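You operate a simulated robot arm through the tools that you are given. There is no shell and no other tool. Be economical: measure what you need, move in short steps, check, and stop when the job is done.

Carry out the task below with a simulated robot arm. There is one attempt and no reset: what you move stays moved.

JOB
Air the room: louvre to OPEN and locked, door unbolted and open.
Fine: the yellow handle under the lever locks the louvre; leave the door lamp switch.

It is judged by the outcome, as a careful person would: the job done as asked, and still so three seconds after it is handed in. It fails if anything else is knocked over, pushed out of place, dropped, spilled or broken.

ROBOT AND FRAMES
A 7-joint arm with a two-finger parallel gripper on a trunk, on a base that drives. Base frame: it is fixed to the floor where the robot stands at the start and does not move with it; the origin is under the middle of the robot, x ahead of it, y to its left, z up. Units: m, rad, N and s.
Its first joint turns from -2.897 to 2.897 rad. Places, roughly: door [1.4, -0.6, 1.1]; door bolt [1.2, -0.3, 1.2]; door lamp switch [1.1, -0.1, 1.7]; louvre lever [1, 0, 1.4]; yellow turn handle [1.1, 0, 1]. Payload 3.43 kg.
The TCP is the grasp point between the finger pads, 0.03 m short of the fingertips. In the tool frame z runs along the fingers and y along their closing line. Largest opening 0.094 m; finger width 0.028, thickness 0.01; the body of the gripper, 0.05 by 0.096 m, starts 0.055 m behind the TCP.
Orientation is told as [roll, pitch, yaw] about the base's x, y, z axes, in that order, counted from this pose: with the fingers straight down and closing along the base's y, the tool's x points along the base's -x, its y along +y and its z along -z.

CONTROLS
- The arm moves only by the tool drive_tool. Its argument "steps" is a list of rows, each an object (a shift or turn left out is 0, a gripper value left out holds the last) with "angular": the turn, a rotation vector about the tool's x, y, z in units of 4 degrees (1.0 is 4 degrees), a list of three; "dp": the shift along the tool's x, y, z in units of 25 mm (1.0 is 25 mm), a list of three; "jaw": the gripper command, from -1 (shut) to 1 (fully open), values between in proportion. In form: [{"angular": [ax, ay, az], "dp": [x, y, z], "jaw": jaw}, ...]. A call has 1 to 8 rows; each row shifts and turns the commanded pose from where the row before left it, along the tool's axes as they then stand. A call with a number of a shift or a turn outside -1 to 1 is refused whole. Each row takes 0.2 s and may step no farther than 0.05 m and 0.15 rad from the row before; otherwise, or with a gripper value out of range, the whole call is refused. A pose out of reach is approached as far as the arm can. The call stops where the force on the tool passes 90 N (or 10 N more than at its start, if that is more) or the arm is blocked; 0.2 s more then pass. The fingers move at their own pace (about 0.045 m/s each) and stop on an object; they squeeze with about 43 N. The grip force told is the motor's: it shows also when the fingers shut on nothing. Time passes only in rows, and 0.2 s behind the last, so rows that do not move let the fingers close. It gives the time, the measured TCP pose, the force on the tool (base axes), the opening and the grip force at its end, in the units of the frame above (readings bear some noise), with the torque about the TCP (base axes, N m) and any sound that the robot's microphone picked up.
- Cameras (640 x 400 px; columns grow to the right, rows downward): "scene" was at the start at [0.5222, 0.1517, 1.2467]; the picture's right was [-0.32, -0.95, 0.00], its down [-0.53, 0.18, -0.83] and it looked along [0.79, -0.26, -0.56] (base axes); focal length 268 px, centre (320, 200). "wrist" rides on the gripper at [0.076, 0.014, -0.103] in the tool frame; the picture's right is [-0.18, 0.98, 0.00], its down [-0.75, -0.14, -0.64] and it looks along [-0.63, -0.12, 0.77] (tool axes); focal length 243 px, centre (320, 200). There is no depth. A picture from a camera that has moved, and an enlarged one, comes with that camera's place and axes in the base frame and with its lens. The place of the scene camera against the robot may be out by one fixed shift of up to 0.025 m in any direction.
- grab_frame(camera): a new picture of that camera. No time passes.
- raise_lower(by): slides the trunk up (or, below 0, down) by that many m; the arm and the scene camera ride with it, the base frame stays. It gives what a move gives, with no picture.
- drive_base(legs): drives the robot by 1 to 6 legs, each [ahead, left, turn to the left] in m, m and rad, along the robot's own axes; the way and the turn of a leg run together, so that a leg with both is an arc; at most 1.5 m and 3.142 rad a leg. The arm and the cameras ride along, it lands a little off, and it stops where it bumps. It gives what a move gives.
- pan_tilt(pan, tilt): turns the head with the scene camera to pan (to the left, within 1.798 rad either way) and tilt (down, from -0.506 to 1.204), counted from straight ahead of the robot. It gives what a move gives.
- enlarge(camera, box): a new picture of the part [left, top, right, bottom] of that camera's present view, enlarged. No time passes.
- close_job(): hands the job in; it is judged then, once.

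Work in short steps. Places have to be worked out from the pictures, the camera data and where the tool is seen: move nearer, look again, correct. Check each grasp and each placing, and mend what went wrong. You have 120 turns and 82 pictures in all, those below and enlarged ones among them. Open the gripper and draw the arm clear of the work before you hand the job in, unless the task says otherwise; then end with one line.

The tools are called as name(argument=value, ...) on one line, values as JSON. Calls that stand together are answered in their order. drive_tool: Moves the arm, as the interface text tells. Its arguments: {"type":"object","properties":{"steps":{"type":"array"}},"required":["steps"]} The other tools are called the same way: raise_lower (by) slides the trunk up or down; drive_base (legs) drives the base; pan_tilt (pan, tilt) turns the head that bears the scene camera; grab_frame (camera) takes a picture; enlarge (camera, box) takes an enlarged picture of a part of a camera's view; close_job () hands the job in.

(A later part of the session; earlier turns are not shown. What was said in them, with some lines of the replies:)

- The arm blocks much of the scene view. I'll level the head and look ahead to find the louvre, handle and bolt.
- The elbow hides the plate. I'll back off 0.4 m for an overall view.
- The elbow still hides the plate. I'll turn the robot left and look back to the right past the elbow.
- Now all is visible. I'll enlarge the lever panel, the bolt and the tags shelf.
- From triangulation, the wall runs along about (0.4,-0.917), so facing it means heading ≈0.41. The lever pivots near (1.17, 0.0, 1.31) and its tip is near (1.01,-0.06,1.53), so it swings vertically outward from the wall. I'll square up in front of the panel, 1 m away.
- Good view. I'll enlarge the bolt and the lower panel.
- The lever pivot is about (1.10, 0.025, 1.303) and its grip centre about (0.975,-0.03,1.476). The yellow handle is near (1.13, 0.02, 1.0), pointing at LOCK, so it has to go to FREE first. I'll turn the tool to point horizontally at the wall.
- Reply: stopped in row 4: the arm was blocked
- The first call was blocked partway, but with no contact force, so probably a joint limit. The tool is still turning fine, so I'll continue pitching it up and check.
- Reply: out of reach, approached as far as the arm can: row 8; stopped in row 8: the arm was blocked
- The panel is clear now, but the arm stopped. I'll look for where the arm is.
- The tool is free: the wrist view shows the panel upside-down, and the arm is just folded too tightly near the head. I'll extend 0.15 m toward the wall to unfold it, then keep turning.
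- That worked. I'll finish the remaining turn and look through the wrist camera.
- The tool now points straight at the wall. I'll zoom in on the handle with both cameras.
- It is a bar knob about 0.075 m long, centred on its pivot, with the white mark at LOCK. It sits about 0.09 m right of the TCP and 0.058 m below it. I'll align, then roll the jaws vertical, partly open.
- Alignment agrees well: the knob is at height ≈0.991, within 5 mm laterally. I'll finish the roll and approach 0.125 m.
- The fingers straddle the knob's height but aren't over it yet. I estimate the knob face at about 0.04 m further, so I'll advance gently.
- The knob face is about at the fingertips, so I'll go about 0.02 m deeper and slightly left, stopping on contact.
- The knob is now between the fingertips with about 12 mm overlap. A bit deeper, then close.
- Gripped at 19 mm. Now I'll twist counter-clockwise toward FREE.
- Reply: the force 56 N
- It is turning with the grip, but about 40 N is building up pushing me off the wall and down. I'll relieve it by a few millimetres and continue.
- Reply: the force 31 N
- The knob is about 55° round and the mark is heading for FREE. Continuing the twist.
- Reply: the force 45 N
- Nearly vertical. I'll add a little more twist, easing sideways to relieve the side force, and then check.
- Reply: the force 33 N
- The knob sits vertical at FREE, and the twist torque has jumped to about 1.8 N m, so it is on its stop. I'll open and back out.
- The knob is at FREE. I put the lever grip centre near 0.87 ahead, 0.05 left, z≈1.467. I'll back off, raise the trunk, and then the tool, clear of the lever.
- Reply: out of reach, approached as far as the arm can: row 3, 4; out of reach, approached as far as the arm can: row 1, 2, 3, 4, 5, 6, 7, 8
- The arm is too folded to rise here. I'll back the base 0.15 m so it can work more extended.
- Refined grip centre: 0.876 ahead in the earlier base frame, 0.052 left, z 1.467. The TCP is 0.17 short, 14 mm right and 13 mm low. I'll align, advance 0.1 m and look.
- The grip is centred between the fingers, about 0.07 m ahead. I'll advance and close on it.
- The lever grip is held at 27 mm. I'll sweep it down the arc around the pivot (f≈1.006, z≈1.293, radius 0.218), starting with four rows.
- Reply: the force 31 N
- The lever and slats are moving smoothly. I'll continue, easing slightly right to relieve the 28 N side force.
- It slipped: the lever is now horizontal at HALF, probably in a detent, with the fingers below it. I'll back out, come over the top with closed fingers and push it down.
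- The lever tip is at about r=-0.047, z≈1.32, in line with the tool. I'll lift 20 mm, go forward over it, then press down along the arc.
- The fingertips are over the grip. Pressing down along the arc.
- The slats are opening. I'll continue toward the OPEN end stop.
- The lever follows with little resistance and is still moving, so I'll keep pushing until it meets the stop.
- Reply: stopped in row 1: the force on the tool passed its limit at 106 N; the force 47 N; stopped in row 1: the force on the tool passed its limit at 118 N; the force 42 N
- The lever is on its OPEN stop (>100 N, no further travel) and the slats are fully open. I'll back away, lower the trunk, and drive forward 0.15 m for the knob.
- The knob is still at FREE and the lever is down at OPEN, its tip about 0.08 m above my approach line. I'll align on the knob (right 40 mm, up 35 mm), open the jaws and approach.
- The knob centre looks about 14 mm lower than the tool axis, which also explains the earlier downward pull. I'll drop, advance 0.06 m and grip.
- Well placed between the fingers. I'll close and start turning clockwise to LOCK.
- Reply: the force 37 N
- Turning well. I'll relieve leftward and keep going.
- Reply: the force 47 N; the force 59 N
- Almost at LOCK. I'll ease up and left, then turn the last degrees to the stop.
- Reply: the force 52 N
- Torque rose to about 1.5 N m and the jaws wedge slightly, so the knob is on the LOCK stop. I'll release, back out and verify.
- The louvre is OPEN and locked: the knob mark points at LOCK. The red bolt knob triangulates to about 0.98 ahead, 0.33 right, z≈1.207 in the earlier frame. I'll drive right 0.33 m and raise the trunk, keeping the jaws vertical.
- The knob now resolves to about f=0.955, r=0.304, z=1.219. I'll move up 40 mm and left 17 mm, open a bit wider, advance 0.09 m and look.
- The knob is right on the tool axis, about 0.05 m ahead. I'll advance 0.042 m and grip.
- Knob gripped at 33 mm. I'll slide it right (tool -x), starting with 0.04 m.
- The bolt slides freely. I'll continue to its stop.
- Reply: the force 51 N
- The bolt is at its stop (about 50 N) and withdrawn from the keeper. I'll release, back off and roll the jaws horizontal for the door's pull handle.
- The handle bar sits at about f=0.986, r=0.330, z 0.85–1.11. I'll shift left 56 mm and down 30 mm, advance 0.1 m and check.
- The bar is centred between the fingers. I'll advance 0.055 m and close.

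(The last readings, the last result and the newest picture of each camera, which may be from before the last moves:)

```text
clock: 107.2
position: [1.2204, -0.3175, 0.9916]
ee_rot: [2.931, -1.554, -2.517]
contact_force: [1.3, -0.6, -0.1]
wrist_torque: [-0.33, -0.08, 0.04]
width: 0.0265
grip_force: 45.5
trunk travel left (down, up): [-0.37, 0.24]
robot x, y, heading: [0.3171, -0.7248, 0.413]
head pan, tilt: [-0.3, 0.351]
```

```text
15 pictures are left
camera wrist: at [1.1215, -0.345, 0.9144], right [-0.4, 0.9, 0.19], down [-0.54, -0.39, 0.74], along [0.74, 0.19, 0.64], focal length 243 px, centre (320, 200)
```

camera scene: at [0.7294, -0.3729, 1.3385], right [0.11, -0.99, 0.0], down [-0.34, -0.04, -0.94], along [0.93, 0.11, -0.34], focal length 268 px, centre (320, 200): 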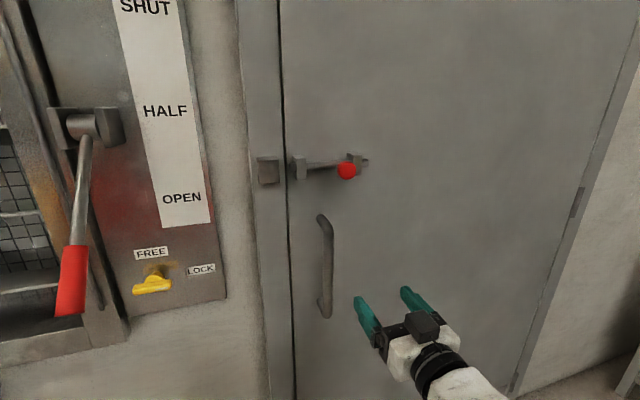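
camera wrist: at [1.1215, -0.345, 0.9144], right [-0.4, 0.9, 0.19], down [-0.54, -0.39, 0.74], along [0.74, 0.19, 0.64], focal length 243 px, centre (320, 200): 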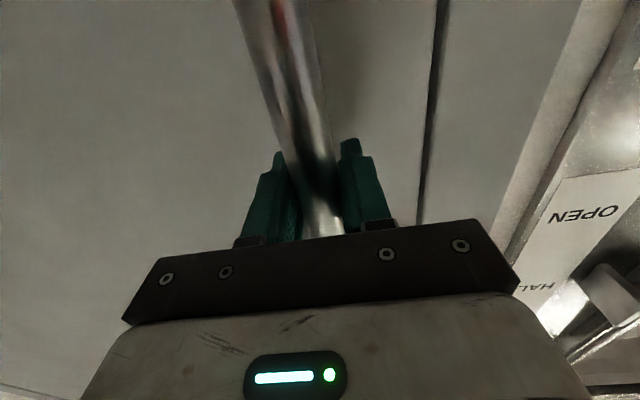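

The handle is gripped at 26 mm. The hinge is at the right (r≈1.22), so the handle swings on a radius of about 0.89 m. I'll pull by backing the base along that arc, starting with about 7°.

drive_base(legs=[[-0.116, -0.015, 0]])

grab_frame(camera="scene")

```text
clock: 108.4
position: [1.1195, -0.3772, 0.9917]
ee_rot: [2.895, -1.554, -2.48]
contact_force: [-3.5, 2.8, 0.3]
wrist_torque: [-0.37, 0.06, -0.26]
width: 0.0263
grip_force: 44.8
trunk travel left (down, up): [-0.37, 0.24]
robot x, y, heading: [0.2135, -0.7852, 0.41]
head pan, tilt: [-0.3, 0.351]
```

```text
14 pictures are left
camera scene: at [0.6284, -0.4337, 1.3385], right [0.11, -0.99, 0.0], down [-0.34, -0.04, -0.94], along [0.93, 0.1, -0.34], focal length 268 px, centre (320, 200)
```

scene: 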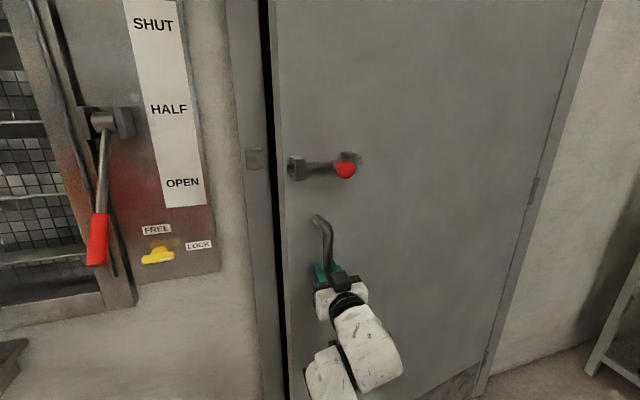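

The door is coming open with almost no force. Continuing along the arc to about 30°.

drive_base(legs=[[-0.113, -0.03, 0], [-0.108, -0.043, 0], [-0.1, -0.058, 0]])

grab_frame(camera="scene")

```text
clock: 111.3
position: [0.88, -0.6362, 0.9917]
ee_rot: [2.734, -1.551, -2.337]
contact_force: [39.1, -23.0, 7.7]
wrist_torque: [-0.74, -0.08, 0.24]
width: 0.0261
grip_force: 45.0
trunk travel left (down, up): [-0.37, 0.24]
robot x, y, heading: [-0.0312, -1.0306, 0.403]
head pan, tilt: [-0.3, 0.351]
```

```text
13 pictures are left
camera scene: at [0.3867, -0.6843, 1.3384], right [0.11, -0.99, 0.0], down [-0.34, -0.04, -0.94], along [0.93, 0.1, -0.34], focal length 268 px, centre (320, 200)
```

scene: 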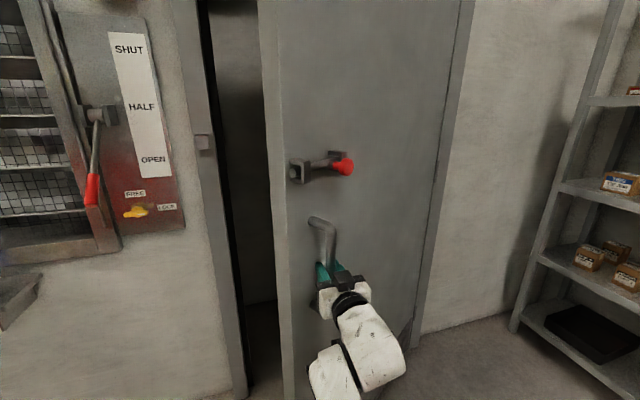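

About 30° open. The residual force pulls right, toward the hinge, so I'll bias the next legs to the right.

drive_base(legs=[[-0.09, -0.09, 0], [-0.08, -0.09, 0]])

```text
clock: 113.4
position: [0.7935, -0.8705, 0.9935]
ee_rot: [2.885, -1.552, -2.489]
contact_force: [-37.9, 6.8, -7.5]
wrist_torque: [-0.7, -0.15, -0.09]
width: 0.0263
grip_force: 45.0
trunk travel left (down, up): [-0.37, 0.24]
robot x, y, heading: [-0.1199, -1.2659, 0.405]
head pan, tilt: [-0.3, 0.351]
```

About 45° open with the grip intact. Next legs toward 60°.

drive_base(legs=[[-0.07, -0.075, 0], [-0.06, -0.09, 0]])

grab_frame(camera="scene")

```text
clock: 115.3
position: [0.7417, -1.0756, 0.9911]
ee_rot: [2.792, -1.554, -2.391]
contact_force: [36.4, 0.6, -5.5]
wrist_torque: [-1.06, -0.75, -0.12]
width: 0.0218
grip_force: 45.3
trunk travel left (down, up): [-0.37, 0.24]
robot x, y, heading: [-0.1724, -1.4717, 0.409]
head pan, tilt: [-0.3, 0.351]
```

```text
12 pictures are left
camera scene: at [0.2487, -1.1232, 1.3378], right [0.11, -0.99, 0.0], down [-0.34, -0.04, -0.94], along [0.93, 0.1, -0.34], focal length 268 px, centre (320, 200)
```

scene: 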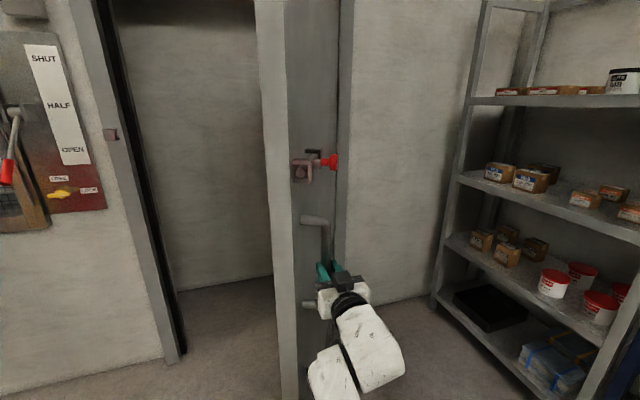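

About 60° open. The grip is near the edge of the pads, so I'll make two gentler legs to open further.

drive_base(legs=[[-0.015, -0.09, 0], [-0.015, -0.09, 0]])

grab_frame(camera="scene")

```text
clock: 117.1
position: [0.7727, -1.218, 0.992]
ee_rot: [-3.14, -1.551, -2.722]
contact_force: [-1.5, 0.5, -1.6]
wrist_torque: [-0.85, -0.19, 0.34]
width: 0.0214
grip_force: 45.4
trunk travel left (down, up): [-0.37, 0.24]
robot x, y, heading: [-0.1319, -1.6274, 0.413]
head pan, tilt: [-0.3, 0.351]
stopped in leg 2: the force on the tool passed its limit at 100 N (the readings are from after the stop); the commanded pose is now the measured one
```

```text
11 pictures are left
camera scene: at [0.282, -1.2775, 1.3384], right [0.11, -0.99, 0.0], down [-0.34, -0.04, -0.94], along [0.93, 0.11, -0.34], focal length 268 px, centre (320, 200)
```

scene: 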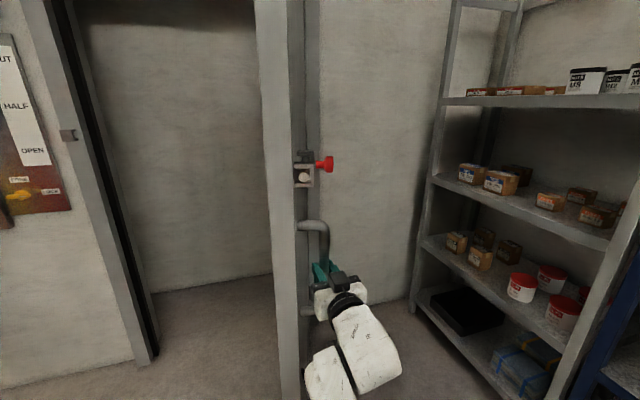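

The door is about 70° open. I'll release the handle and withdraw straight back.

drive_tool(steps=[{"jaw": 1}, {}, {}, {}, {"dp": [0, 0, -1]}, {"dp": [0, 0, -1]}, {"dp": [0, 0, -1]}])

grab_frame(camera="scene")

```text
clock: 118.7
position: [0.7037, -1.2487, 0.9905]
ee_rot: [3.006, -1.551, -2.585]
contact_force: [0.3, -0.4, 0.3]
wrist_torque: [0.01, 0.0, -0.02]
width: 0.094
grip_force: 0.1
trunk travel left (down, up): [-0.37, 0.24]
robot x, y, heading: [-0.133, -1.6278, 0.409]
head pan, tilt: [-0.3, 0.351]
```

```text
10 pictures are left
camera scene: at [0.2821, -1.2775, 1.3384], right [0.11, -0.99, 0.0], down [-0.34, -0.04, -0.94], along [0.93, 0.11, -0.34], focal length 268 px, centre (320, 200)
```

scene: 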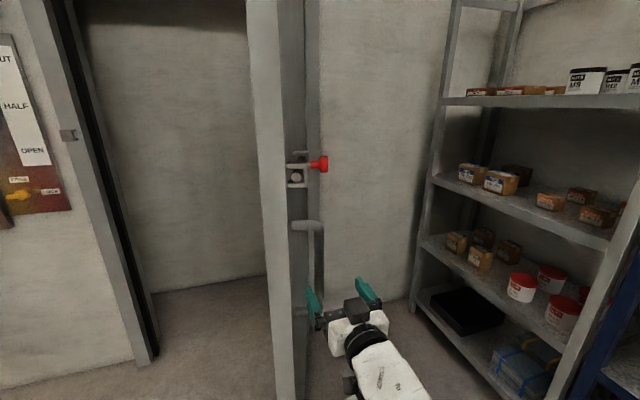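

It is released and the door shifted slightly. I'll back the base off and check whether the door holds still.

drive_base(legs=[[-0.2, 0, 0]])

grab_frame(camera="scene")

drive_tool(steps=[{}, {}, {}, {}, {}, {}, {}, {}])

grab_frame(camera="scene")

```text
clock: 120.3
position: [0.5191, -1.3261, 0.992]
ee_rot: [3.011, -1.551, -2.587]
contact_force: [-0.1, 0.3, 0.4]
wrist_torque: [-0.03, -0.02, -0.01]
width: 0.094
grip_force: 0.0
trunk travel left (down, up): [-0.37, 0.24]
robot x, y, heading: [-0.3131, -1.7097, 0.419]
head pan, tilt: [-0.3, 0.351]
```

```text
9 pictures are left
camera scene: at [0.0969, -1.3567, 1.3384], right [0.12, -0.99, 0.0], down [-0.34, -0.04, -0.94], along [0.93, 0.11, -0.34], focal length 268 px, centre (320, 200)
```

scene: 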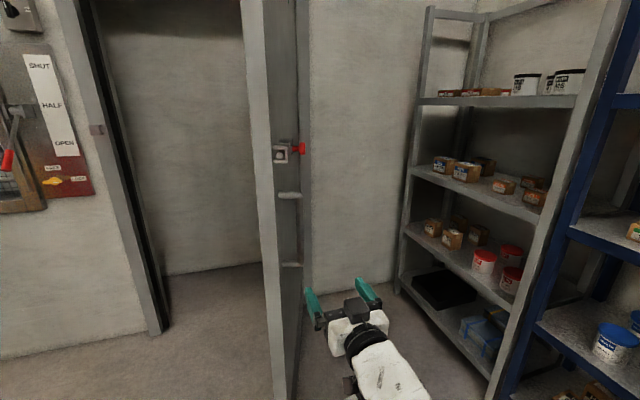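

```text
clock: 122.1
position: [0.5188, -1.3263, 0.9917]
ee_rot: [3.011, -1.551, -2.59]
contact_force: [-0.1, -0.6, 0.0]
wrist_torque: [-0.02, 0.01, -0.01]
width: 0.094
grip_force: 0.1
trunk travel left (down, up): [-0.37, 0.24]
robot x, y, heading: [-0.3176, -1.7085, 0.422]
head pan, tilt: [-0.3, 0.351]
```

```text
8 pictures are left
camera scene: at [0.0968, -1.3567, 1.3384], right [0.12, -0.99, 0.0], down [-0.34, -0.04, -0.94], along [0.93, 0.11, -0.34], focal length 268 px, centre (320, 200)
```

scene: 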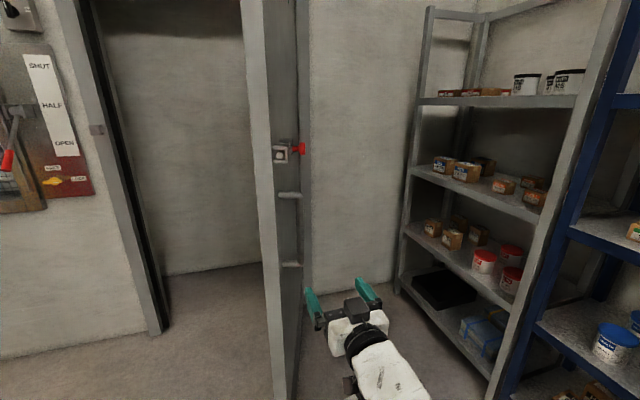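

The door is stable at about 70° open. One last check that the louvre lever and lock are unchanged.

enlarge(camera="scene", box=[0, 40, 120, 220])

```text
2.22 times, centred on (60, 130) of scene
camera zoom: at [0.0968, -1.3567, 1.3384], right [0.12, -0.99, 0.0], down [-0.34, -0.04, -0.94], along [0.93, 0.11, -0.34], focal length 595 px, centre (898, 356)
```

zoom: 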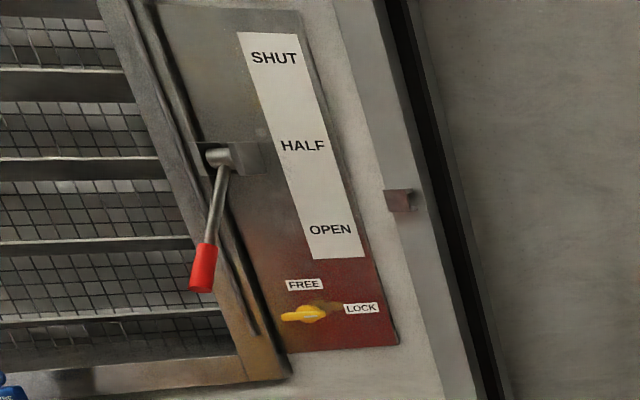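

The lever is at OPEN, the knob at LOCK, and the door is unbolted and open. The gripper is open and clear, so I'm handing in.

close_job()

```text
The job is handed in.
```

The louvre is at OPEN and locked, and the door is unbolted and standing about 70° open; I didn't touch the lamp switch or see anything else disturbed.
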